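You operate a simulated robot arm through the tools that you are given. There is no shell and no other tool. Be economical: measure what you need, move in short steps, check, and stop when the job is done.

You are at the controls of a simulated robot arm. One attempt, no reset.

TASK
Put things in order on the top of the low cabinet. At the end: the purple tub from the top of the low cabinet stands where the white pot stood; the red tape reel is on the grey parts tray; the white pot stands where the black cap hub stood; the black cap hub stands where the red tape reel stood; whatever was shut is shut again. Leave all else as you found it, and nothing knocked over.

The check looks at the end state, three seconds after you hand in, the way a careful person would. Anything else that was tipped, shoved, dropped, spilled or broken makes it a failure. Lids that push on must go on centred and level and be pressed home; caps that screw on are set level and turned clockwise until they are tight.

THE ROBOT
A 7-joint arm with a two-finger parallel gripper, fixed in place. Base frame: the origin is at the foot of the arm, x ahead of it, y to its left, z up; the work surface is at about z = 0. Readings come in mm, degrees, newtons and seconds.
With the tool pointing down near the work surface it reaches from about 220 to 580 mm from the base axis. Its first joint turns from -66.0 to 66.0 degrees. Payload 2.5 kg.
The TCP is the grasp point between the finger pads, 23 mm short of the fingertips. In the tool frame z runs along the fingers and y along their closing line. Largest opening 94 mm; finger width 38, thickness 10; the body of the gripper, 54 by 96 mm, starts 39 mm behind the TCP.
Orientation is that of the tool frame in the base frame, as a unit quaternion [x, y, z, w]. With the fingers straight down and closing along the base's y, the tool's x points along the base's -x, its y along +y and its z along -z.

THE INTERFACE
- The arm moves only by the tool apply_moves. Its argument "steps" is a list of rows, each a list of 7 numbers: the shift along the base's x, y, z in mm, then the turn, a rotation vector about the base's x, y, z in degrees, then the closure in counts, from 0 (fully open) to 255 (shut). In form: [[tx, ty, tz, rx, ry, rz, hand], ...]. A call has 1 to 10 rows; each row shifts and turns the commanded pose from where the row before left it. Rows are played at 5 a second. More than 50 mm and 8.6 degrees between two rows, or a gripper value outside its range, and nothing of the call is played. Where a pose cannot be reached the arm comes as near as it can. A force on the tool above 40 N (or 10 N above the force at the start of the call, whichever is more), or a blocked arm, ends the call early, and 0.2 s more pass. Each finger travels about 108 mm/s and halts on what it meets, pressing with about 36 N; the grip force reading is that of the motor and also rises with nothing between the fingers. The clock runs only during rows and for 0.2 s after the last one: add rows that do not move to give the fingers time. The reply holds the time, the measured pose of the TCP, the force on the tool along the base axes, the opening and the grip force, in the units named above and with some noise.
- Cameras (640 x 400 px; columns grow to the right, rows downward): "scene" is fixed at [113.9, -403.1, 565.5]; the picture's right is [0.87, -0.49, 0.00], its down [-0.27, -0.49, -0.83] and it looks along [0.40, 0.72, -0.56] (base axes); focal length 312 px, centre (320, 200). "wrist" rides on the gripper at [-39, 0, -44] in the tool frame; the picture's right is [0.00, -1.00, 0.00], its down [0.97, 0.00, -0.24] and it looks along [0.24, 0.00, 0.97] (tool axes); focal length 218 px, centre (320, 200).
- snapshot(camera): a new picture of that camera. The clock stands still meanwhile.
- pixel_to_xyz(camera, pixels): there is no depth. For up to 12 entries [column, row, z] of the newest picture of that camera ("zoom" is the newest enlarged one), the place [x, y] in the base frame at which the ray of that pixel passes the height z, good to about 2 mm, but the place of the scene camera against the robot may be out by one fixed shift of up to 25 mm in any direction. The clock stands still meanwhile.
- inspect(camera, box): a new picture of the part [left, top, right, bottom] of that camera's present view, enlarged. The clock stands still meanwhile.
- job_done(): hands the job in; it is judged then, once.

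Keep the steps short. Do not move on a guess: measure, check each grasp and each placing, and mend mistakes. In all there are 80 turns and 46 pictures (those below and enlarged ones count). Leave the gripper open and the arm clear of the work at the hand-in unless told otherwise, and finish with a single line.

The tools are called after ">>>" as name(argument=value, ...) on one line, values as JSON. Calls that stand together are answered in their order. apply_moves: Moves the arm, as the interface text tells. Its arguments: {"type":"object","properties":{"steps":{"type":"array","items":{"type":"array","items":{"type":"number"}}}},"required":["steps"]} The other tools are called the same way: snapshot (camera) takes a picture; pixel_to_xyz (camera, pixels) gives the place at which the rays of pixels pass given heights; inspect (camera, box) takes an enlarged picture of a part of a camera's view; job_done () hands the job in.

At the start:

```text
clock: 0.0
eef_pos: [438.3, 59.0, 350.6]
tool_rot: [0.0, 1.0, 0.0, 0.0]
wrist_force: [0.6, 0.3, 0.6]
gripper_width: 94.1
grasp_force: 0.0
```

scene: 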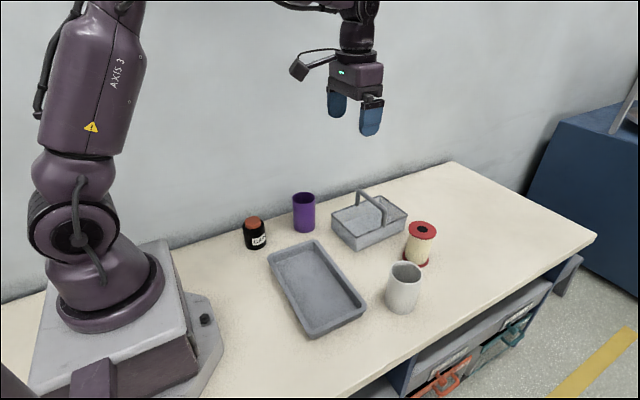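
wrist: 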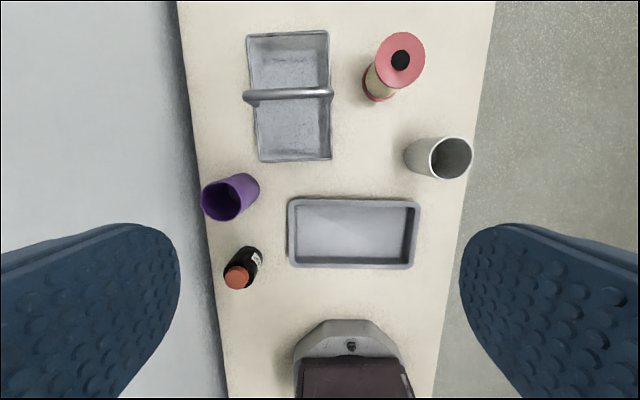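

I'll start with close-ups of the objects to identify each one.

>>> inspect(camera="scene", box=[230, 170, 470, 340])

>>> inspect(camera="wrist", box=[180, 10, 500, 300])

>>> inspect(camera="scene", box=[390, 170, 640, 400])

```text
2.35 times, centred on (350, 255) of scene
```

zoom: 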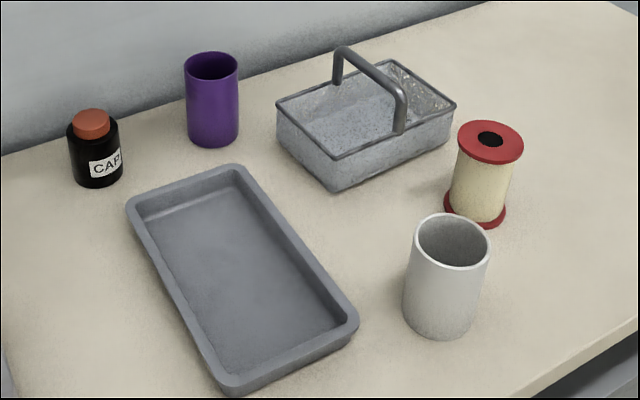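

```text
1.38 times, centred on (340, 155) of wrist
```

zoom: 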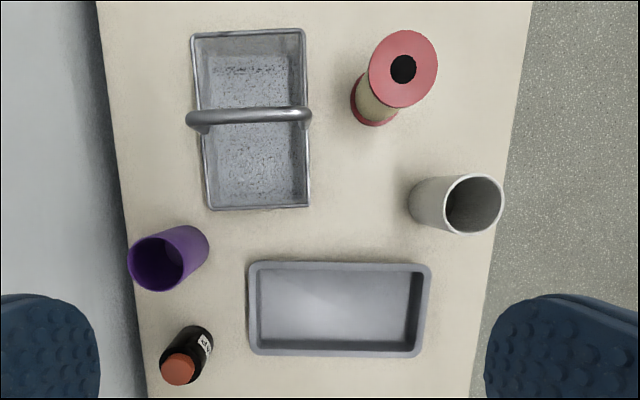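

```text
1.74 times, centred on (515, 285) of scene
```

zoom: 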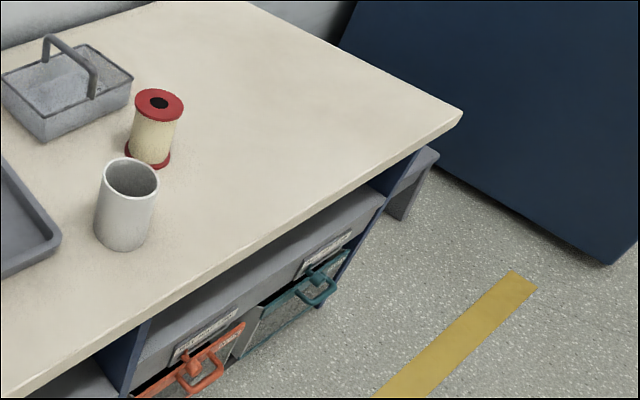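

The bottle labelled "CAP…" is the black cap hub. I'll read the label and get the rays of bases and tops in the wrist view: reel flange (380,83) and (401,60), pot (425,157) and (452,158), tub (245,187) and (222,200), bottle (248,260) and (236,278), and the tray corners.

>>> inspect(camera="scene", box=[235, 205, 285, 255])

>>> pixel_to_xyz(camera="wrist", pixels=[[380, 83, 0], [401, 60, 80], [425, 157, 0], [452, 158, 80], [245, 187, 0], [222, 200, 80], [248, 260, 0], [236, 278, 60], [290, 200, 20], [420, 202, 20], [412, 268, 20], [289, 265, 20]])

>>> pixel_to_xyz(camera="scene", pixels=[[417, 260, 0], [422, 230, 80], [402, 305, 0], [405, 271, 80], [304, 227, 0], [303, 197, 80], [256, 244, 0], [253, 219, 60], [319, 241, 20], [268, 252, 20], [310, 337, 20], [365, 308, 20]])

```text
8.00 times, centred on (260, 230) of scene
```

zoom: 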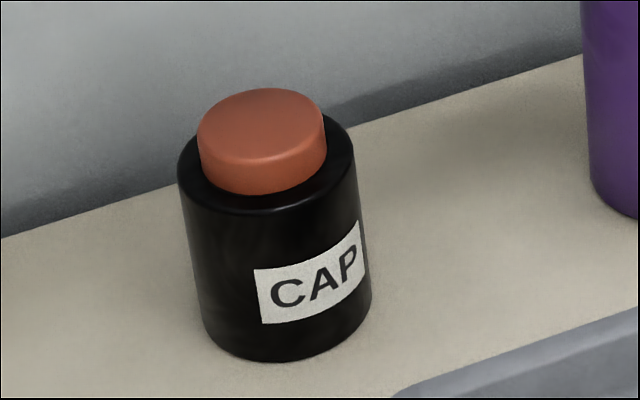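

```text
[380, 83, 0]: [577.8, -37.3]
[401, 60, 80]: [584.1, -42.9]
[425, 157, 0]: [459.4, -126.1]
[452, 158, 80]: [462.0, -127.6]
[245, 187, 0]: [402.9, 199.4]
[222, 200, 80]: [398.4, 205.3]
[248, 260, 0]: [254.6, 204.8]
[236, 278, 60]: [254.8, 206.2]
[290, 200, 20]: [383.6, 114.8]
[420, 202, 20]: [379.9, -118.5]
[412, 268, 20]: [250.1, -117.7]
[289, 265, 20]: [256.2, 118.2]
```

```text
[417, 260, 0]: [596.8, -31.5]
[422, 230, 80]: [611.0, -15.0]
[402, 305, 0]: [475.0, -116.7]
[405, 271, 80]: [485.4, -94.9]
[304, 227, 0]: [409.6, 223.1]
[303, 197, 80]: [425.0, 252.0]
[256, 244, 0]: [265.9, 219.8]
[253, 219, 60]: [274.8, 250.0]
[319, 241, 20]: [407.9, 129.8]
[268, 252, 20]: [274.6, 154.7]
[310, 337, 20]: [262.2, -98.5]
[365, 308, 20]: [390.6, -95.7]
```

The label reads CAP, so that's the cap hub. The reel stands near (578,-37) and is at the edge of reach, so I'll move above it at z≈250 and measure.

>>> apply_moves(steps=[[30, -25, -25, 0, 0, 0, 0], [30, -25, -25, 0, 0, 0, 0], [30, -25, -25, 0, 0, 0, 0], [25, -22, -25, 0, 0, 0, 0], [0, 0, 0, 0, 0, 0, 0]])

>>> snapshot(camera="wrist")

```text
clock: 1.2
eef_pos: [552.9, -36.9, 250.6]
tool_rot: [-0.001, 1.0, 0.0, 0.001]
wrist_force: [1.3, 0.1, 0.5]
gripper_width: 94.1
grasp_force: 0.0
```

```text
39 pictures are left
```

wrist: 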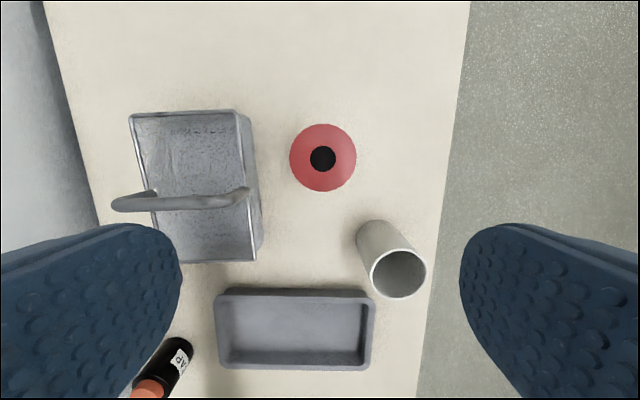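

The reel's top is centred at (323,158), almost under the camera. I'll get its position, its edges, and rays for the pot from this second viewpoint.

>>> pixel_to_xyz(camera="wrist", pixels=[[323, 157.5, 80], [323, 157.5, 100], [289, 157.5, 90], [357, 157.5, 90], [399, 273, 90], [399, 273, 100], [399, 273, 80], [217, 295, 20], [376, 298, 20], [372, 369, 20], [219, 366, 20], [186, 192, 100]])

```text
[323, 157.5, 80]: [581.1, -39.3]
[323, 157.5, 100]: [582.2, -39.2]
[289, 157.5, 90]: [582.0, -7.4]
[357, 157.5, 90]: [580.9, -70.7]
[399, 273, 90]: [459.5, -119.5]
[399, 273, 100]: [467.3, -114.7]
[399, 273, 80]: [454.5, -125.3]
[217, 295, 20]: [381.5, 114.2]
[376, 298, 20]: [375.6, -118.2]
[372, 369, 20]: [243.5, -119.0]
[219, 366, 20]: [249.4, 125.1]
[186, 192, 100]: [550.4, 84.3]
```

The reel axis is at (581.5,-39.3), with its top at z≈89 and a flange diameter of about 63. I'll move over it and lower until the fingertips are just above the top, then check the reach.

>>> apply_moves(steps=[[28.6, -2.4, 0, 0, 0, 0, 0], [0, 0, -45, 0, 0, 0, 0], [0, 0, -45, 0, 0, 0, 0], [0, 0, -40, 0, 0, 0, 0], [0, 0, 0, 0, 0, 0, 0]])

>>> snapshot(camera="scene")

```text
clock: 2.4
eef_pos: [581.1, -38.4, 120.4]
tool_rot: [0.0, 1.0, -0.001, 0.0]
wrist_force: [0.7, 0.0, 0.6]
gripper_width: 94.1
grasp_force: 0.0
```

```text
38 pictures are left
```

scene: 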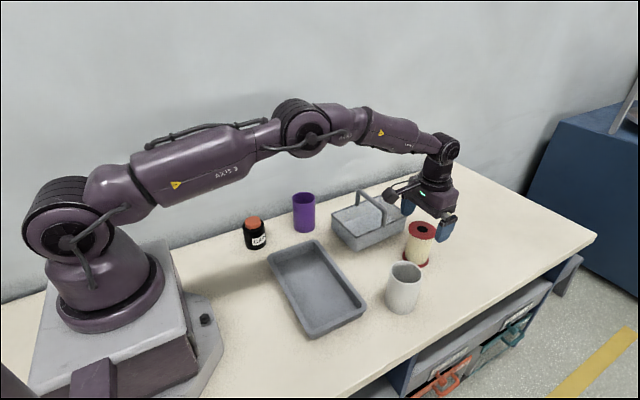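

The arm reaches. The little boom with a box, at (393,195) in the scene, is close to the basket handle. I'll zoom in before going lower.

>>> inspect(camera="scene", box=[330, 130, 490, 280])

>>> snapshot(camera="wrist")

```text
2.67 times, centred on (410, 205) of scene
```

zoom: 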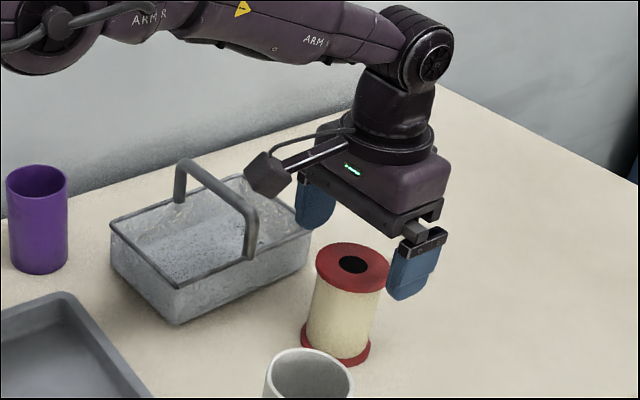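

```text
36 pictures are left
```

wrist: 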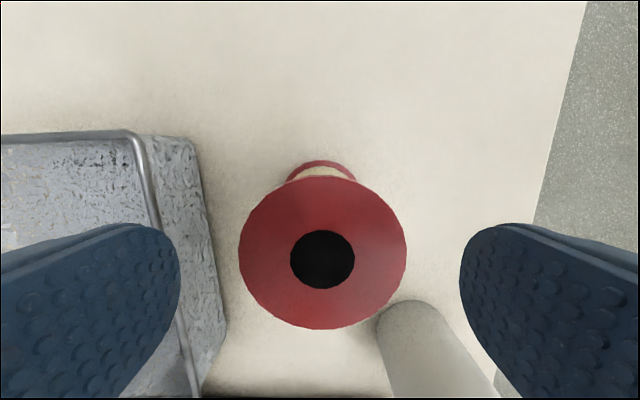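

Going by that ray, the boom sits about 100 mm behind the tool and high up, so it clears the handle. The basket's edge is near the left finger, so I'll measure that clearance.

>>> pixel_to_xyz(camera="wrist", pixels=[[218, 280, 0], [205, 200, 0], [165, 250, 60], [180, 310, 60], [133, 140, 60], [165, 250, 45], [239, 253, 89], [406, 253, 89], [323, 175, 89], [323, 329, 89], [322, 259, 89]])

```text
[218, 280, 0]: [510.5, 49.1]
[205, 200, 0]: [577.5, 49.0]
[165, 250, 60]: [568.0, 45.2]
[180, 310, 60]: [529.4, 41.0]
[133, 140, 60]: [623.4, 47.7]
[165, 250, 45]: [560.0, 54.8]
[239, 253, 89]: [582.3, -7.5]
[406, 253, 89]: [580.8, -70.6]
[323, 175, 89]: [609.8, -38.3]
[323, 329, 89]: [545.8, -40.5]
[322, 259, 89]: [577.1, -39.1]
```

There's 26 mm between the finger and the basket. I'll go down to z≈80 and close on the upper flange.

>>> apply_moves(steps=[[-1.5, -0.7, -20, 0, 0, 0, 0], [0, 0, -20, 0, 0, 0, 0], [0, 0, 0, 0, 0, 0, 0], [0, 0, 0, 0, 0, 0, 255], [0, 0, 0, 0, 0, 0, 255], [0, 0, 0, 0, 0, 0, 255]])

```text
clock: 3.8
eef_pos: [580.7, -40.4, 80.8]
tool_rot: [-0.001, 1.0, 0.0, 0.0]
wrist_force: [0.4, 0.2, 0.2]
gripper_width: 60.8
grasp_force: 36.2
```

The grip is on the flange at 60.8 mm. I'll lift and carry the reel at z≈230 to above the tray centre (315,0).

>>> apply_moves(steps=[[0, 0, 10, 0, 0, 0, 255], [0, 0, 35, 0, 0, 0, 255], [0, 0, 45, 0, 0, 0, 255], [0, 0, 45, 0, 0, 0, 255], [-40, 5, 15, 0, 0, 0, 255], [-45, 7, 0, 0, 0, 0, 255], [-45, 7, 0, 0, 0, 0, 255], [-45, 7, 0, 0, 0, 0, 255], [-45, 7, 0, 0, 0, 0, 255], [-45, 7, 0, 0, 0, 0, 255]])

>>> snapshot(camera="wrist")

>>> snapshot(camera="scene")

```text
clock: 6.0
eef_pos: [315.4, -0.5, 229.9]
tool_rot: [0.0, 1.0, -0.001, 0.001]
wrist_force: [0.7, 0.3, -1.8]
gripper_width: 60.7
grasp_force: 36.0
```

```text
35 pictures are left
```

wrist: 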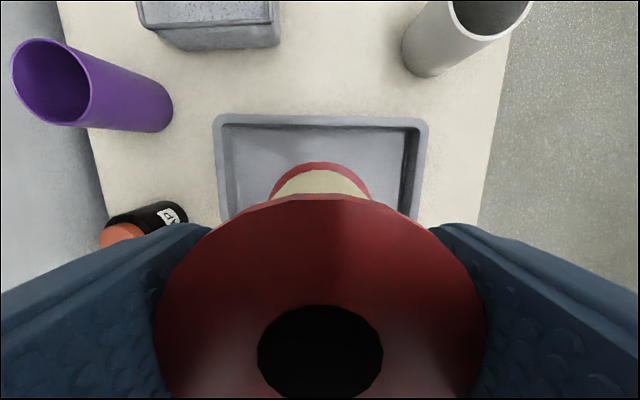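

```text
34 pictures are left
```

scene: 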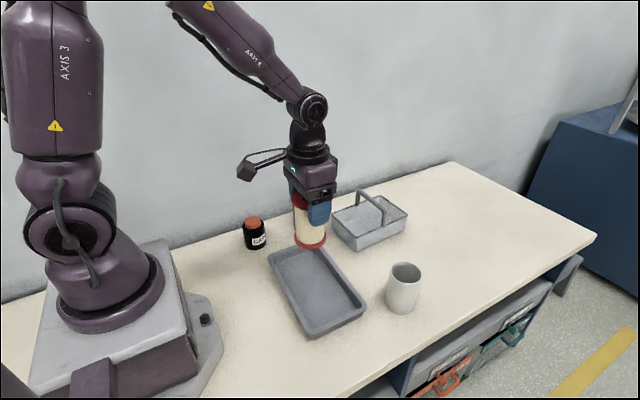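

The reel hangs upright over the tray centre. I'll lower it to about 20 mm above the tray floor, then go down in small steps while watching the force.

>>> apply_moves(steps=[[0, 0, -45, 0, 0, 0, 255], [0, 0, -45, 0, 0, 0, 255], [0, 0, -35, 0, 0, 0, 255], [0, 0, -8, 0, 0, 0, 255], [0, 0, -4, 0, 0, 0, 255], [0, 0, -3, 0, 0, 0, 255], [0, 0, 0, 0, 0, 0, 255]])

>>> inspect(camera="scene", box=[230, 170, 390, 350])

```text
clock: 7.6
eef_pos: [314.5, -0.2, 91.2]
tool_rot: [0.0, 1.0, 0.0, 0.0]
wrist_force: [0.0, -1.2, -1.1]
gripper_width: 60.8
grasp_force: 36.3
```

```text
2.22 times, centred on (310, 260) of scene
```

zoom: 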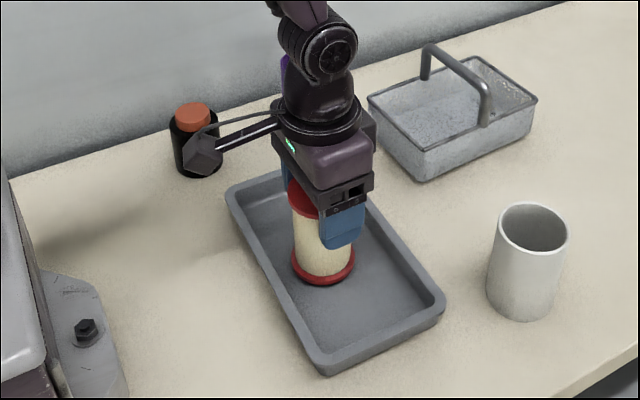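

Not in contact yet: z is 91.2 and Fz is unchanged. I'll keep going down in 2 mm steps.

>>> apply_moves(steps=[[0, 0, -2, 0, 0, 0, 255], [0, 0, -2, 0, 0, 0, 255], [0, 0, 0, 0, 0, 0, 255]])

```text
clock: 8.4
eef_pos: [315.1, -0.3, 85.7]
tool_rot: [0.0, 1.0, 0.0, 0.0]
wrist_force: [0.7, -0.4, -1.8]
gripper_width: 60.7
grasp_force: 35.9
```

>>> apply_moves(steps=[[0, 0, -1, 0, 0, 0, 255], [0, 0, -1, 0, 0, 0, 255], [0, 0, 0, 0, 0, 0, 255]])

```text
clock: 9.2
eef_pos: [316.2, -0.0, 86.1]
tool_rot: [0.0, 1.0, 0.0, 0.0]
wrist_force: [-0.3, 0.2, -2.1]
gripper_width: 61.1
grasp_force: 35.8
```

>>> apply_moves(steps=[[0, 0, -1, 0, 0, 0, 255], [0, 0, 0, 0, 0, 0, 255]])

>>> apply_moves(steps=[[0, 0, -1, 0, 0, 0, 255], [0, 0, 0, 0, 0, 0, 255]])

```text
clock: 9.8
eef_pos: [316.5, -0.7, 84.3]
tool_rot: [-0.001, 1.0, 0.0, 0.0]
wrist_force: [-6.4, -0.5, 18.4]
gripper_width: 60.9
grasp_force: 36.2
```

```text
clock: 10.4
eef_pos: [315.7, 0.0, 83.2]
tool_rot: [-0.001, 1.0, 0.0, 0.001]
wrist_force: [-8.8, 1.2, 37.7]
gripper_width: 61.1
grasp_force: 36.2
```

Contact on the tray floor. I'll ease back 1.5 mm, open, and rise.

>>> apply_moves(steps=[[0, 0, 1.5, 0, 0, 0, 255], [0, 0, 0, 0, 0, 0, 120], [0, 0, 0, 0, 0, 0, 0], [0, 0, 0, 0, 0, 0, 0], [0, 0, 20, 0, 0, 0, 0], [0, 0, 45, 0, 0, 0, 0], [0, 0, 50, 0, 0, 0, 0], [0, 0, 50, 0, 0, 0, 0], [0, 0, 0, 0, 0, 0, 0]])

>>> snapshot(camera="wrist")

```text
clock: 12.4
eef_pos: [315.7, -0.9, 249.8]
tool_rot: [0.0, 1.0, 0.0, 0.0]
wrist_force: [-0.1, -0.2, -0.2]
gripper_width: 93.9
grasp_force: 0.0
```

```text
32 pictures are left
```

wrist: 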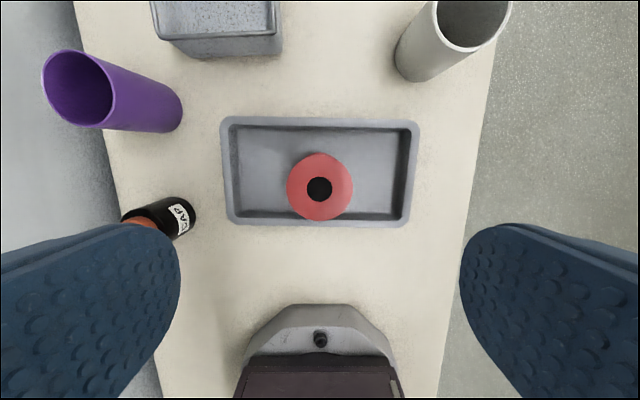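

The reel stands in the tray. Next is the black bottle near (255,205): I'll move so it lies under the camera.

>>> apply_moves(steps=[[-15, 42, 0, 0, 0, 0, 0], [-15, 42, 0, 0, 0, 0, 0], [-15, 42, 0, 0, 0, 0, 0], [-15, 42, -20, 0, 0, 0, 0], [-15, 38, -30, 0, 0, 0, 0], [0, 0, 0, 0, 0, 0, 0]])

>>> snapshot(camera="wrist")

```text
refused: row 5 steps farther than a row can; nothing moved
```

```text
31 pictures are left
```

wrist: 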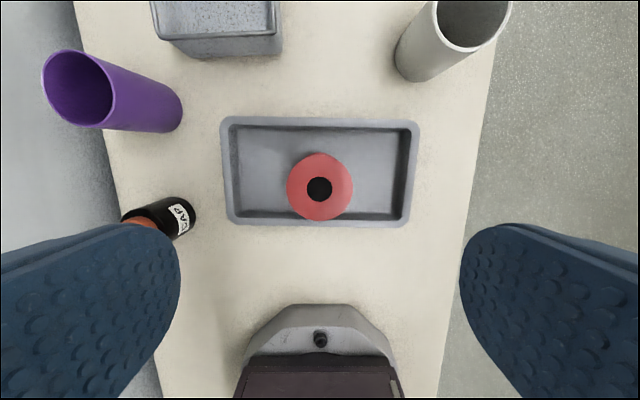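

A row was too long by norm, so I'll resend with shorter rows.

>>> apply_moves(steps=[[-15, 42, 0, 0, 0, 0, 0], [-15, 42, 0, 0, 0, 0, 0], [-15, 42, -10, 0, 0, 0, 0], [-15, 42, -20, 0, 0, 0, 0], [-15, 38, -20, 0, 0, 0, 0], [0, 0, 0, 0, 0, 0, 0]])

>>> snapshot(camera="wrist")

```text
clock: 13.8
eef_pos: [238.5, 204.0, 200.0]
tool_rot: [0.0, 1.0, 0.0, 0.0]
wrist_force: [0.9, -0.1, 0.8]
gripper_width: 93.9
grasp_force: 0.1
```

```text
30 pictures are left
```

wrist: 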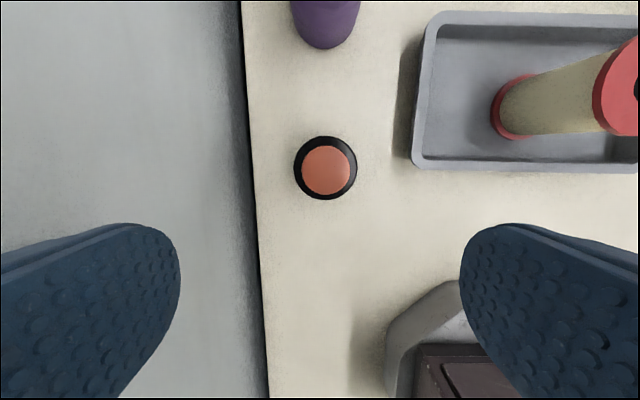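

The bottle is centred at (325,168). I need its position, its size, and the distance to the wall edge at column ~255.

>>> pixel_to_xyz(camera="wrist", pixels=[[325.5, 168, 50], [326, 170, 65], [293, 168, 50], [358, 168, 50], [326, 136, 50], [326, 200, 50], [252, 168, 0], [258, 250, 0], [243, 20, 0], [327, 48, 0], [411, 165, 20], [302, 170, 65]])

>>> inspect(camera="wrist", box=[270, 110, 390, 230])

```text
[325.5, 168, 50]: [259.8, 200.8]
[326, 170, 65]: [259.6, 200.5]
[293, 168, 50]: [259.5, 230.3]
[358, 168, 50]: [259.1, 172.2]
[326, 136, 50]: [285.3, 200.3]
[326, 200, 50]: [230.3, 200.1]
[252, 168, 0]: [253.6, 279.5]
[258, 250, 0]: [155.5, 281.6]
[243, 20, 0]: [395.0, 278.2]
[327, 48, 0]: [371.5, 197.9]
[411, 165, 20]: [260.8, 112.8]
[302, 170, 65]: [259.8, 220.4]
```

```text
3.33 times, centred on (330, 170) of wrist
```

zoom: 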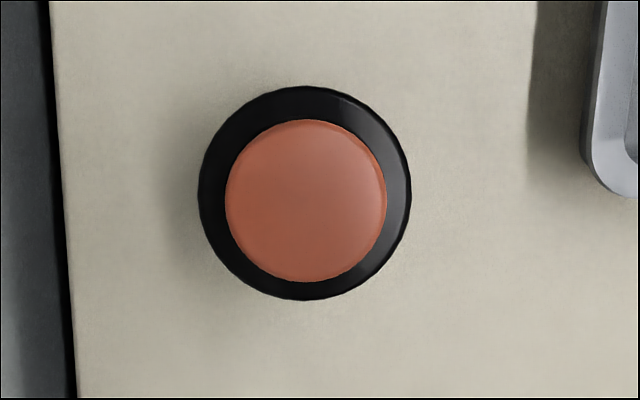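

The bottle is at (258.5,201) with a diameter of about 56, a shoulder at ~55 and a top at ~68. The wall is at y=280, so there's clearance. I'll lower around it to z=38 and grip the body.

>>> apply_moves(steps=[[20, -3.2, 0, 0, 0, 0, 0], [0, 0, -45, 0, 0, 0, 0], [0, 0, -45, 0, 0, 0, 0], [0, 0, -40, 0, 0, 0, 0], [0, 0, -20, 0, 0, 0, 0], [0, 0, -12, 0, 0, 0, 0], [0, 0, 0, 0, 0, 0, 0]])

>>> inspect(camera="scene", box=[200, 150, 360, 270])

```text
clock: 15.4
eef_pos: [260.9, 201.8, 37.7]
tool_rot: [-0.001, 1.0, -0.001, 0.0]
wrist_force: [0.4, -0.3, -0.1]
gripper_width: 94.1
grasp_force: 0.1
```

```text
3.33 times, centred on (280, 210) of scene
```

zoom: 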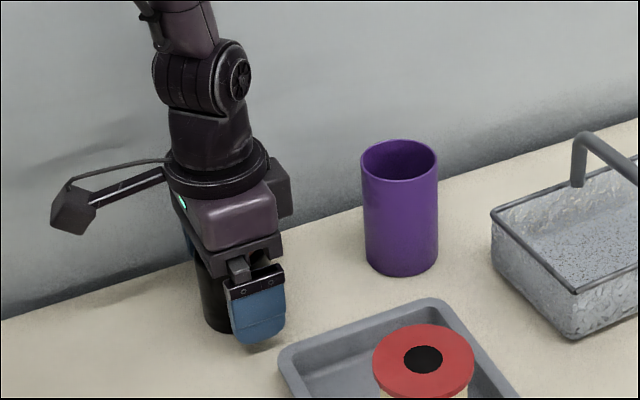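

No contact. Closing on the bottle.

>>> apply_moves(steps=[[0, 0, 0, 0, 0, 0, 90], [0, 0, 0, 0, 0, 0, 255], [0, 0, 0, 0, 0, 0, 255], [0, 0, 0, 0, 0, 0, 255]])

```text
clock: 16.4
eef_pos: [259.7, 202.4, 37.0]
tool_rot: [-0.001, 1.0, 0.0, -0.001]
wrist_force: [0.6, 0.0, 0.2]
gripper_width: 53.2
grasp_force: 36.6
```

Gripped at 53 mm. I'll lift straight up to z≈240 first.

>>> apply_moves(steps=[[0, 0, 10, 0, 0, 0, 255], [0, 0, 45, 0, 0, 0, 255], [0, 0, 50, 0, 0, 0, 255], [0, 0, 50, 0, 0, 0, 255], [0, 0, 48, 0, 0, 0, 255], [0, 0, 0, 0, 0, 0, 255]])

>>> snapshot(camera="scene")

```text
clock: 17.8
eef_pos: [259.0, 202.5, 240.4]
tool_rot: [0.0, 1.0, 0.0, -0.001]
wrist_force: [0.7, -1.2, -3.8]
gripper_width: 53.2
grasp_force: 35.5
```

```text
27 pictures are left
```

scene: 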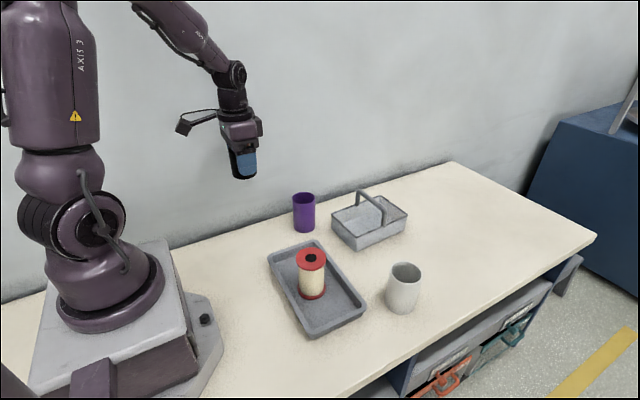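

The bottle is held cleanly. I'll carry it at this height to above the reel's old spot (580,-40).

>>> apply_moves(steps=[[35.5, -26.8, 0, 0, 0, 0, 255], [35.5, -26.8, 0, 0, 0, 0, 255], [35.5, -26.8, 0, 0, 0, 0, 255], [35.5, -26.8, 0, 0, 0, 0, 255], [35.5, -26.8, 0, 0, 0, 0, 255], [35.5, -26.8, 0, 0, 0, 0, 255], [35.5, -26.8, 0, 0, 0, 0, 255], [35.5, -26.8, 0, 0, 0, 0, 255], [35.5, -26.8, 0, 0, 0, 0, 255], [0, 0, 0, 0, 0, 0, 255]])

>>> apply_moves(steps=[[0, 0, -45, 0, 0, 0, 255], [0, 0, -45, 0, 0, 0, 255], [0, 0, -45, 0, 0, 0, 255], [0, 0, -45, 0, 0, 0, 255], [0, 0, -10, 0, 0, 0, 255], [0, 0, -6, 0, 0, 0, 255], [0, 0, 0, 0, 0, 0, 255]])

>>> inspect(camera="scene", box=[330, 150, 490, 320])

```text
clock: 20.0
eef_pos: [579.5, -38.6, 238.5]
tool_rot: [-0.001, 1.0, 0.0, 0.0]
wrist_force: [-0.1, -0.4, -3.2]
gripper_width: 53.5
grasp_force: 36.0
```

```text
clock: 21.6
eef_pos: [580.7, -38.7, 43.4]
tool_rot: [0.001, 1.0, 0.0, 0.0]
wrist_force: [0.0, -0.2, -2.2]
gripper_width: 53.1
grasp_force: 36.1
```

```text
2.35 times, centred on (410, 235) of scene
```

zoom: 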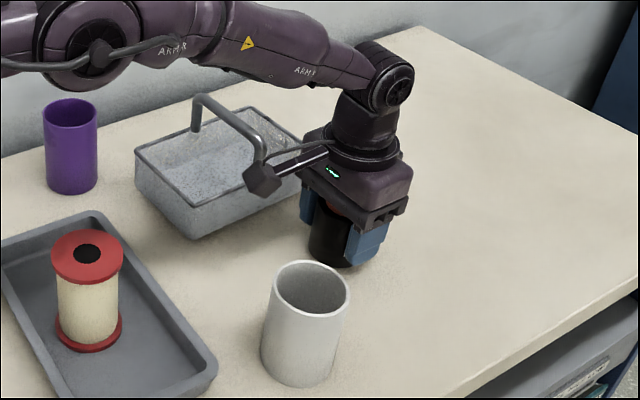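

All clear, at z≈43. I'll lower in small steps until contact.

>>> apply_moves(steps=[[0, 0, -2, 0, 0, 0, 255], [0, 0, -2, 0, 0, 0, 255], [0, 0, 0, 0, 0, 0, 255]])

>>> apply_moves(steps=[[0, 0, -1, 0, 0, 0, 255], [0, 0, 0, 0, 0, 0, 255]])

>>> apply_moves(steps=[[0, 0, -1, 0, 0, 0, 255], [0, 0, 0, 0, 0, 0, 255]])

```text
clock: 22.4
eef_pos: [580.1, -38.8, 39.6]
tool_rot: [0.0, 1.0, 0.0, 0.0]
wrist_force: [0.3, -0.6, -2.9]
gripper_width: 53.1
grasp_force: 35.3
```

```text
clock: 23.0
eef_pos: [579.4, -39.1, 39.5]
tool_rot: [0.0, 1.0, 0.0, 0.001]
wrist_force: [-0.1, 0.7, -3.3]
gripper_width: 53.4
grasp_force: 35.9
```

```text
clock: 23.6
eef_pos: [580.0, -39.4, 38.7]
tool_rot: [0.0, 1.0, 0.0, -0.001]
wrist_force: [0.6, 0.9, -3.6]
gripper_width: 52.8
grasp_force: 35.8
```

>>> apply_moves(steps=[[0, 0, -1, 0, 0, 0, 255], [0, 0, 0, 0, 0, 0, 255]])

>>> apply_moves(steps=[[0, 0, -0.7, 0, 0, 0, 255], [0, 0, 0, 0, 0, 0, 255]])

```text
clock: 24.2
eef_pos: [580.1, -39.0, 37.5]
tool_rot: [0.0, 1.0, 0.001, 0.001]
wrist_force: [-0.5, 0.2, -3.9]
gripper_width: 53.1
grasp_force: 36.2
```

```text
clock: 24.8
eef_pos: [580.0, -39.9, 37.2]
tool_rot: [0.0, 1.0, 0.0, 0.0]
wrist_force: [-2.0, 0.4, -1.3]
gripper_width: 53.3
grasp_force: 36.3
```

Contact is just starting: Fz went from -3.9 to -1.3. I'll release and rise.

>>> apply_moves(steps=[[0, 0, -0.3, 0, 0, 0, 255], [0, 0, 0, 0, 0, 0, 120], [0, 0, 0, 0, 0, 0, 0], [0, 0, 0, 0, 0, 0, 0], [0, 0, 20, 0, 0, 0, 0], [0, 0, 45, 0, 0, 0, 0], [0, 0, 50, 0, 0, 0, 0], [0, 0, 48, 0, 0, 0, 0], [-25, 0, 40, 0, 0, 0, 0], [0, 0, 0, 0, 0, 0, 0]])

>>> snapshot(camera="wrist")

```text
clock: 27.0
eef_pos: [553.7, -38.6, 239.4]
tool_rot: [0.001, 1.0, 0.0, -0.001]
wrist_force: [0.2, -0.1, 0.1]
gripper_width: 94.1
grasp_force: 0.0
```

```text
25 pictures are left
```

wrist: 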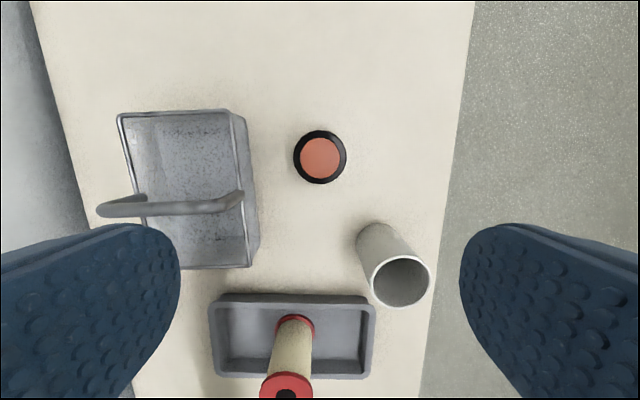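

The bottle stands at the reel's old spot. The next target is the pot, so I'll move so it's under the camera.

>>> apply_moves(steps=[[-39, -27, 0, 0, 0, 0, 0], [-40, -27, 0, 0, 0, 0, 0], [-40, -28, 0, 0, 0, 0, 0], [0, 0, 0, 0, 0, 0, 0]])

>>> snapshot(camera="wrist")

```text
clock: 28.0
eef_pos: [436.1, -121.4, 238.0]
tool_rot: [0.0, 1.0, 0.0, 0.0]
wrist_force: [0.9, -0.6, -0.1]
gripper_width: 94.0
grasp_force: 0.1
```

```text
24 pictures are left
```

wrist: 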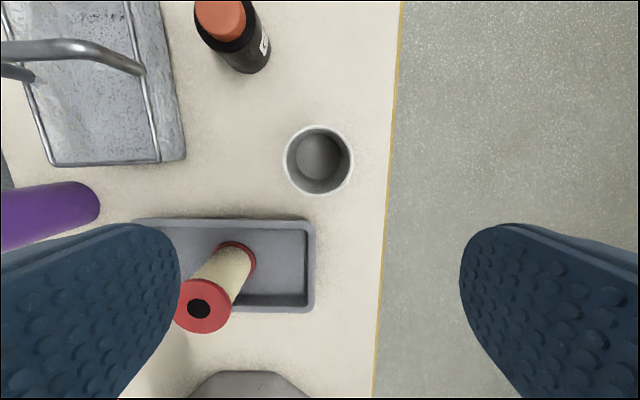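

The rim spans columns 283–353 and rows 125–196. I'll measure its centre and diameter.

>>> pixel_to_xyz(camera="wrist", pixels=[[318, 160, 85], [318, 160, 95], [283, 160, 91], [353, 160, 91], [318, 125, 91], [318, 196, 91], [317, 156, 5], [315, 221, 20], [182, 158, 0], [390, 160, 0]])

```text
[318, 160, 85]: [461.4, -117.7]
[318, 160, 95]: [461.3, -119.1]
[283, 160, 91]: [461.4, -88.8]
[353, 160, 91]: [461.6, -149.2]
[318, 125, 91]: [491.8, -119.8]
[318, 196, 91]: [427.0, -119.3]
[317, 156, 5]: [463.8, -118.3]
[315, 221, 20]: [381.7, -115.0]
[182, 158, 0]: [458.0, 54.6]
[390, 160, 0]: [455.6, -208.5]
```

The pot is at (461,-119) with a diameter of about 61. I'll go down around it to z≈62 and grip.

>>> apply_moves(steps=[[25, 2.5, 0, 0, 0, 0, 0], [0, 0, -45, 0, 0, 0, 0], [0, 0, -45, 0, 0, 0, 0], [0, 0, -40, 0, 0, 0, 0], [0, 0, -30, 0, 0, 0, 0], [0, 0, -17, 0, 0, 0, 0], [0, 0, 0, 0, 0, 0, 0], [0, 0, 0, 0, 0, 0, 60], [0, 0, 0, 0, 0, 0, 255], [0, 0, 0, 0, 0, 0, 255]])

```text
clock: 30.2
eef_pos: [460.4, -117.0, 62.8]
tool_rot: [0.0, 1.0, -0.001, 0.0]
wrist_force: [-0.9, 0.8, -0.5]
gripper_width: 61.1
grasp_force: 36.0
```

The pot is gripped at 61 mm. I'll lift it and look.

>>> apply_moves(steps=[[0, 0, 10, 0, 0, 0, 255], [0, 0, 45, 0, 0, 0, 255], [0, 0, 45, 0, 0, 0, 255], [0, 0, 45, 0, 0, 0, 255], [0, 0, 35, 0, 0, 0, 255], [0, 0, 0, 0, 0, 0, 255]])

>>> snapshot(camera="scene")

```text
clock: 31.6
eef_pos: [462.1, -117.7, 244.1]
tool_rot: [0.0, 1.0, 0.001, 0.0]
wrist_force: [0.4, 0.8, -1.2]
gripper_width: 60.9
grasp_force: 35.9
```

```text
23 pictures are left
```

scene: 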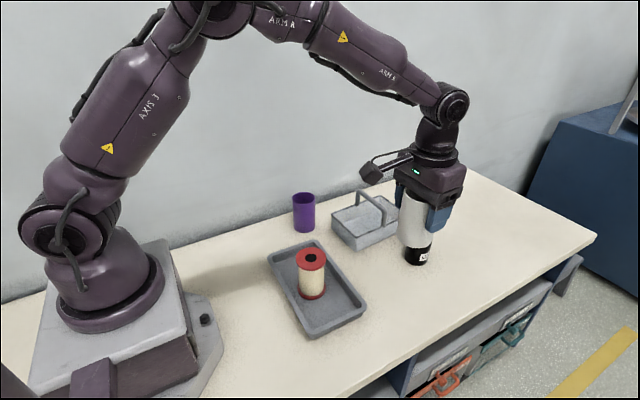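

The pot hangs straight. I'll carry it to the bottle's old spot (259,201.5), over the reel with clearance.

>>> apply_moves(steps=[[-22.4, 35.5, 0, 0, 0, 0, 255], [-22.4, 35.5, 0, 0, 0, 0, 255], [-22.4, 35.5, 0, 0, 0, 0, 255], [-22.4, 35.5, 0, 0, 0, 0, 255], [-22.4, 35.5, 0, 0, 0, 0, 255], [-22.4, 35.5, 0, 0, 0, 0, 255], [-22.4, 35.5, 0, 0, 0, 0, 255], [-22.4, 35.5, 0, 0, 0, 0, 255], [-22.8, 35.5, 0, 0, 0, 0, 255], [0, 0, 0, 0, 0, 0, 255]])

>>> apply_moves(steps=[[0, 0, -45, 0, 0, 0, 255], [0, 0, -45, 0, 0, 0, 255], [0, 0, -45, 0, 0, 0, 255], [0, 0, -30, 0, 0, 0, 255], [0, 0, -8, 0, 0, 0, 255], [0, 0, -3, 0, 0, 0, 255], [0, 0, 0, 0, 0, 0, 255]])

>>> inspect(camera="scene", box=[200, 150, 360, 270])

```text
clock: 33.8
eef_pos: [258.7, 200.7, 243.4]
tool_rot: [0.0, 1.0, 0.001, 0.0]
wrist_force: [-0.3, -0.1, -1.1]
gripper_width: 60.9
grasp_force: 36.4
```

```text
clock: 35.4
eef_pos: [259.8, 200.2, 67.2]
tool_rot: [-0.001, 1.0, 0.0, 0.0]
wrist_force: [0.1, -0.2, -1.0]
gripper_width: 61.0
grasp_force: 36.1
```

```text
3.33 times, centred on (280, 210) of scene
```

zoom: 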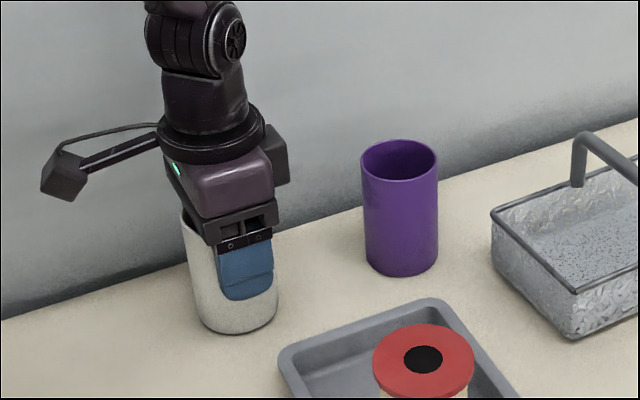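

About 4 mm to go. I'll step down 1 mm at a time, watching Fz.

>>> apply_moves(steps=[[0, 0.7, -1.5, 0, 0, 0, 255], [0, 0, -1, 0, 0, 0, 255], [0, 0, 0, 0, 0, 0, 255]])

>>> apply_moves(steps=[[0, 0, -1, 0, 0, 0, 255], [0, 0, 0, 0, 0, 0, 255]])

>>> apply_moves(steps=[[0, 0, -0.8, 0, 0, 0, 255], [0, 0, 0, 0, 0, 0, 255]])

```text
clock: 36.2
eef_pos: [259.3, 200.3, 64.2]
tool_rot: [0.0, 1.0, 0.0, 0.0]
wrist_force: [-0.8, -0.2, -1.1]
gripper_width: 60.7
grasp_force: 36.1
```

```text
clock: 36.8
eef_pos: [258.5, 201.0, 63.4]
tool_rot: [-0.001, 1.0, 0.0, 0.0]
wrist_force: [0.1, 0.7, 0.0]
gripper_width: 61.0
grasp_force: 36.8
```

```text
clock: 37.4
eef_pos: [258.8, 201.2, 62.6]
tool_rot: [-0.001, 1.0, 0.0, 0.0]
wrist_force: [-0.8, -0.6, 4.1]
gripper_width: 61.1
grasp_force: 35.7
```

Contact (Fz +4). I'll release and rise, then move towards the tub for a view.

>>> apply_moves(steps=[[0, 0, 0, 0, 0, 0, 150], [0, 0, 0, 0, 0, 0, 0], [0, 0, 0, 0, 0, 0, 0], [0, 0, 20, 0, 0, 0, 0], [0, 0, 45, 0, 0, 0, 0], [0, 0, 50, 0, 0, 0, 0], [0, 0, 50, 0, 0, 0, 0], [40, 0, 10, 0, 0, 0, 0], [40, 0, 0, 0, 0, 0, 0], [30, 0, 0, 0, 0, 0, 0]])

>>> snapshot(camera="wrist")

```text
clock: 39.6
eef_pos: [368.6, 202.1, 239.0]
tool_rot: [-0.001, 1.0, -0.001, 0.0]
wrist_force: [0.5, 0.3, -0.1]
gripper_width: 94.1
grasp_force: 0.0
```

```text
21 pictures are left
```

wrist: 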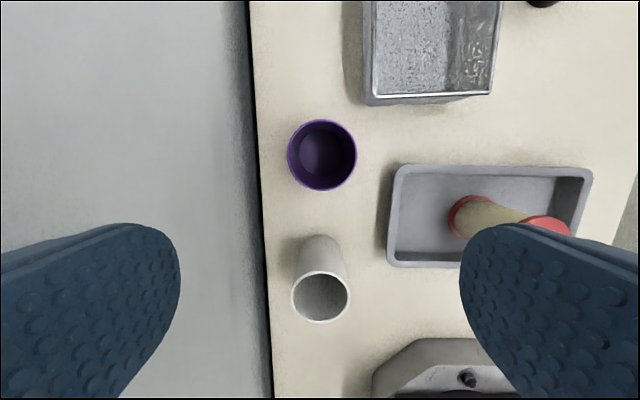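

The pot stands at the bottle's old spot. The tub rim spans columns 287–357 and rows 119–190, so I'll measure it.

>>> pixel_to_xyz(camera="wrist", pixels=[[322, 154.5, 80], [322, 154.5, 95], [287, 154.5, 90], [357, 154.5, 90], [322, 119, 90], [322, 190, 90], [320, 296, 91], [365, 104, 50], [323, 150, 3]])

>>> inspect(camera="wrist", box=[270, 100, 380, 210])

```text
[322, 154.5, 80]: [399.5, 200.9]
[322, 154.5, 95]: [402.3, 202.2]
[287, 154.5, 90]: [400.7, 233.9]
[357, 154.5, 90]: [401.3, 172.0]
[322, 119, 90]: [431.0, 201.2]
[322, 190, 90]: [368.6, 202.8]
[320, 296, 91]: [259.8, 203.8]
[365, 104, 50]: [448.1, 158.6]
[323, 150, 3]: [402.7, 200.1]
```

```text
3.64 times, centred on (325, 155) of wrist
```

zoom: 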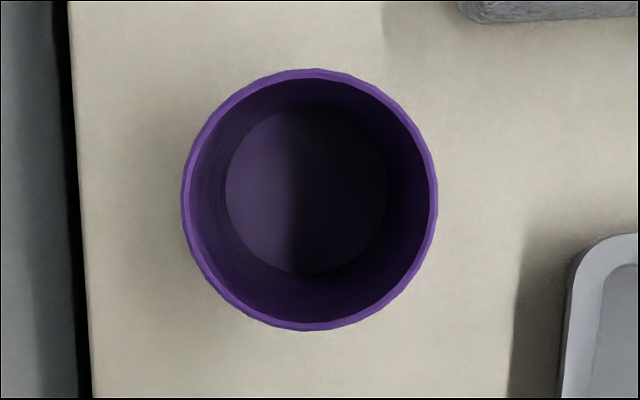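

The tub is empty and centred at (401,201.8), diameter about 61. The fingers will clear the basket corner (448,158) and the wall. Going down to z≈62 to grip.

>>> apply_moves(steps=[[32, 0, 0, 0, 0, 0, 0], [0, 0, -45, 0, 0, 0, 0], [0, 0, -45, 0, 0, 0, 0], [0, 0, -40, 0, 0, 0, 0], [0, 0, -30, 0, 0, 0, 0], [0, 0, -16, 0, 0, 0, 0], [0, 0, 0, 0, 0, 0, 0], [0, 0, 0, 0, 0, 0, 60], [0, 0, 0, 0, 0, 0, 255], [0, 0, 0, 0, 0, 0, 255]])

```text
clock: 41.8
eef_pos: [401.0, 201.8, 63.0]
tool_rot: [0.0, 1.0, 0.0, 0.0]
wrist_force: [0.3, -0.2, -0.3]
gripper_width: 58.1
grasp_force: 36.5
```

Gripped at 58 mm. I'll lift, then carry to the pot's old spot (461,-118.5).

>>> apply_moves(steps=[[0, 0, 10, 0, 0, 0, 255], [0, 0, 45, 0, 0, 0, 255], [0, 0, 45, 0, 0, 0, 255], [0, 0, 45, 0, 0, 0, 255], [0, 0, 35, 0, 0, 0, 255], [0, 0, 0, 0, 0, 0, 255]])

>>> apply_moves(steps=[[7.5, -40, 0, 0, 0, 0, 255], [7.5, -40, 0, 0, 0, 0, 255], [7.5, -40, 0, 0, 0, 0, 255], [7.5, -40, 0, 0, 0, 0, 255], [7.5, -40, 0, 0, 0, 0, 255], [7.5, -40, 0, 0, 0, 0, 255], [7.5, -40, 0, 0, 0, 0, 255], [7.5, -40, 0, 0, 0, 0, 255], [0, 0, 0, 0, 0, 0, 255]])

>>> snapshot(camera="scene")

```text
clock: 43.2
eef_pos: [401.3, 201.7, 242.9]
tool_rot: [0.0, 1.0, 0.0, -0.001]
wrist_force: [-0.5, -0.5, -1.3]
gripper_width: 58.0
grasp_force: 35.5
```

```text
clock: 45.2
eef_pos: [461.6, -119.7, 241.6]
tool_rot: [-0.001, 1.0, -0.001, -0.001]
wrist_force: [-0.6, 0.2, 0.6]
gripper_width: 58.1
grasp_force: 36.1
```

```text
19 pictures are left
```

scene: 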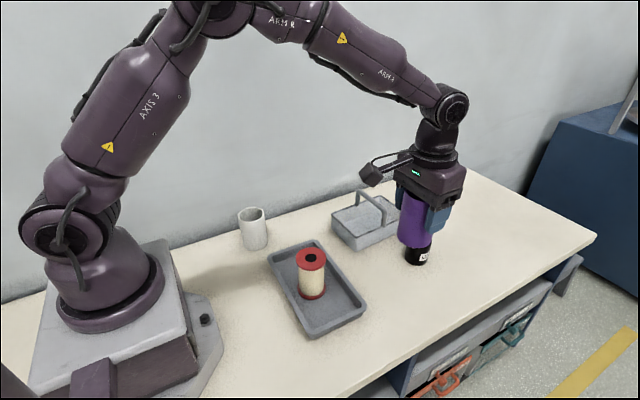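

All good. I'll lower to just above the surface, then step to contact.

>>> apply_moves(steps=[[0, 0.5, -45, 0, 0, 0, 255], [0, 0, -45, 0, 0, 0, 255], [0, 0, -45, 0, 0, 0, 255], [0, 0, -30, 0, 0, 0, 255], [0, 0, -8, 0, 0, 0, 255], [0, 0, -3, 0, 0, 0, 255], [0, 0, 0, 0, 0, 0, 255]])

>>> apply_moves(steps=[[0, 0, -1, 0, 0, 0, 255], [0, 0, 0, 0, 0, 0, 255]])

>>> apply_moves(steps=[[0, 0, -1, 0, 0, 0, 255], [0, 0, 0, 0, 0, 0, 255]])

>>> apply_moves(steps=[[0, 0, -1, 0, 0, 0, 255], [0, 0, 0, 0, 0, 0, 255]])

```text
clock: 46.8
eef_pos: [461.1, -118.1, 66.2]
tool_rot: [0.0, 1.0, 0.0, 0.0]
wrist_force: [-0.4, 0.1, -0.6]
gripper_width: 58.0
grasp_force: 36.2
```

```text
clock: 47.4
eef_pos: [461.1, -116.6, 65.0]
tool_rot: [0.001, 1.0, -0.001, 0.0]
wrist_force: [0.1, 1.0, -0.3]
gripper_width: 58.1
grasp_force: 35.8
```

```text
clock: 48.0
eef_pos: [460.3, -116.0, 64.1]
tool_rot: [0.0, 1.0, 0.0, 0.0]
wrist_force: [0.7, -0.6, 0.2]
gripper_width: 58.0
grasp_force: 36.4
```

```text
clock: 48.6
eef_pos: [461.6, -117.9, 63.3]
tool_rot: [-0.001, 1.0, 0.0, 0.0]
wrist_force: [0.6, 0.3, -1.1]
gripper_width: 58.1
grasp_force: 35.9
```

>>> apply_moves(steps=[[0, -0.5, -0.8, 0, 0, 0, 255], [0, 0, 0, 0, 0, 0, 255]])

>>> apply_moves(steps=[[0, 0, -0.6, 0, 0, 0, 255], [0, 0, 0, 0, 0, 0, 255]])

```text
clock: 49.2
eef_pos: [461.0, -117.8, 60.9]
tool_rot: [-0.001, 1.0, -0.001, 0.0]
wrist_force: [0.2, -0.5, 0.7]
gripper_width: 57.9
grasp_force: 36.2
```

```text
clock: 49.8
eef_pos: [461.9, -118.5, 62.2]
tool_rot: [0.001, 1.0, 0.0, 0.0]
wrist_force: [-4.0, 0.8, 9.6]
gripper_width: 58.0
grasp_force: 36.4
```

Contact (Fz +9.6). I'll release, rise, and back away to a high viewpoint.

>>> apply_moves(steps=[[0, 0, 0.3, 0, 0, 0, 150], [0, 0, 0, 0, 0, 0, 0], [0, 0, 0, 0, 0, 0, 0], [0, 0, 20, 0, 0, 0, 0], [0, 0, 45, 0, 0, 0, 0], [0, 0, 50, 0, 0, 0, 0], [0, 0, 50, 0, 0, 0, 0], [0, 30, 35, 0, 0, 0, 0], [0, 40, 25, 0, 0, 0, 0]])

>>> apply_moves(steps=[[0, 40, 25, 0, 0, 0, 0], [-10, 40, 20, 0, 0, 0, 0], [-12, 27, 15, 0, 0, 0, 0], [0, 0, 0, 0, 0, 0, 0]])

>>> snapshot(camera="wrist")

>>> snapshot(camera="scene")

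```text
clock: 51.8
eef_pos: [461.1, -48.6, 287.6]
tool_rot: [0.0, 1.0, 0.0, 0.0]
wrist_force: [0.2, -0.4, -0.1]
gripper_width: 94.0
grasp_force: 0.1
```

```text
clock: 52.8
eef_pos: [437.6, 57.1, 347.9]
tool_rot: [0.001, 1.0, 0.0, 0.0]
wrist_force: [-0.3, -0.7, 0.1]
gripper_width: 93.9
grasp_force: 0.1
```

```text
18 pictures are left
```

wrist: 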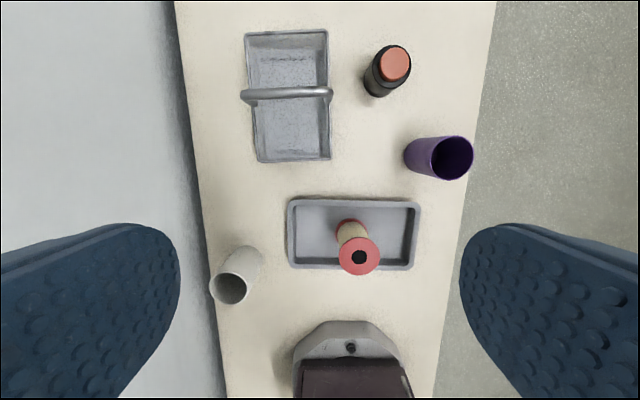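

```text
17 pictures are left
```

scene: 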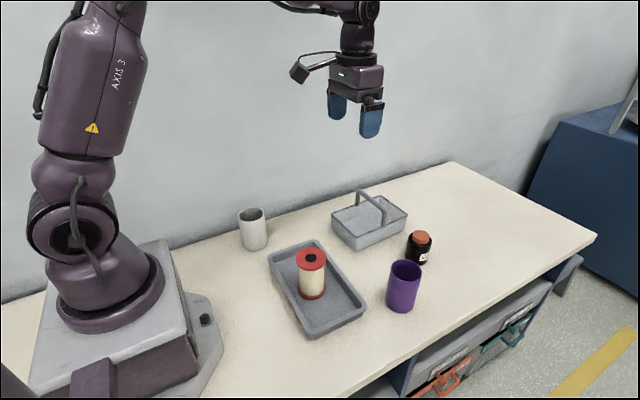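

Both views show every item upright in its assigned place. The tray and basket haven't moved, and the arm is clear with the gripper open, so I'm handing in.

>>> job_done()

```text
The job is handed in.
```

The red tape reel is on the grey parts tray, the black cap hub stands where the reel stood, the white pot where the hub stood, and the purple tub where the pot stood; the basket, tray and drawers are as I found them.
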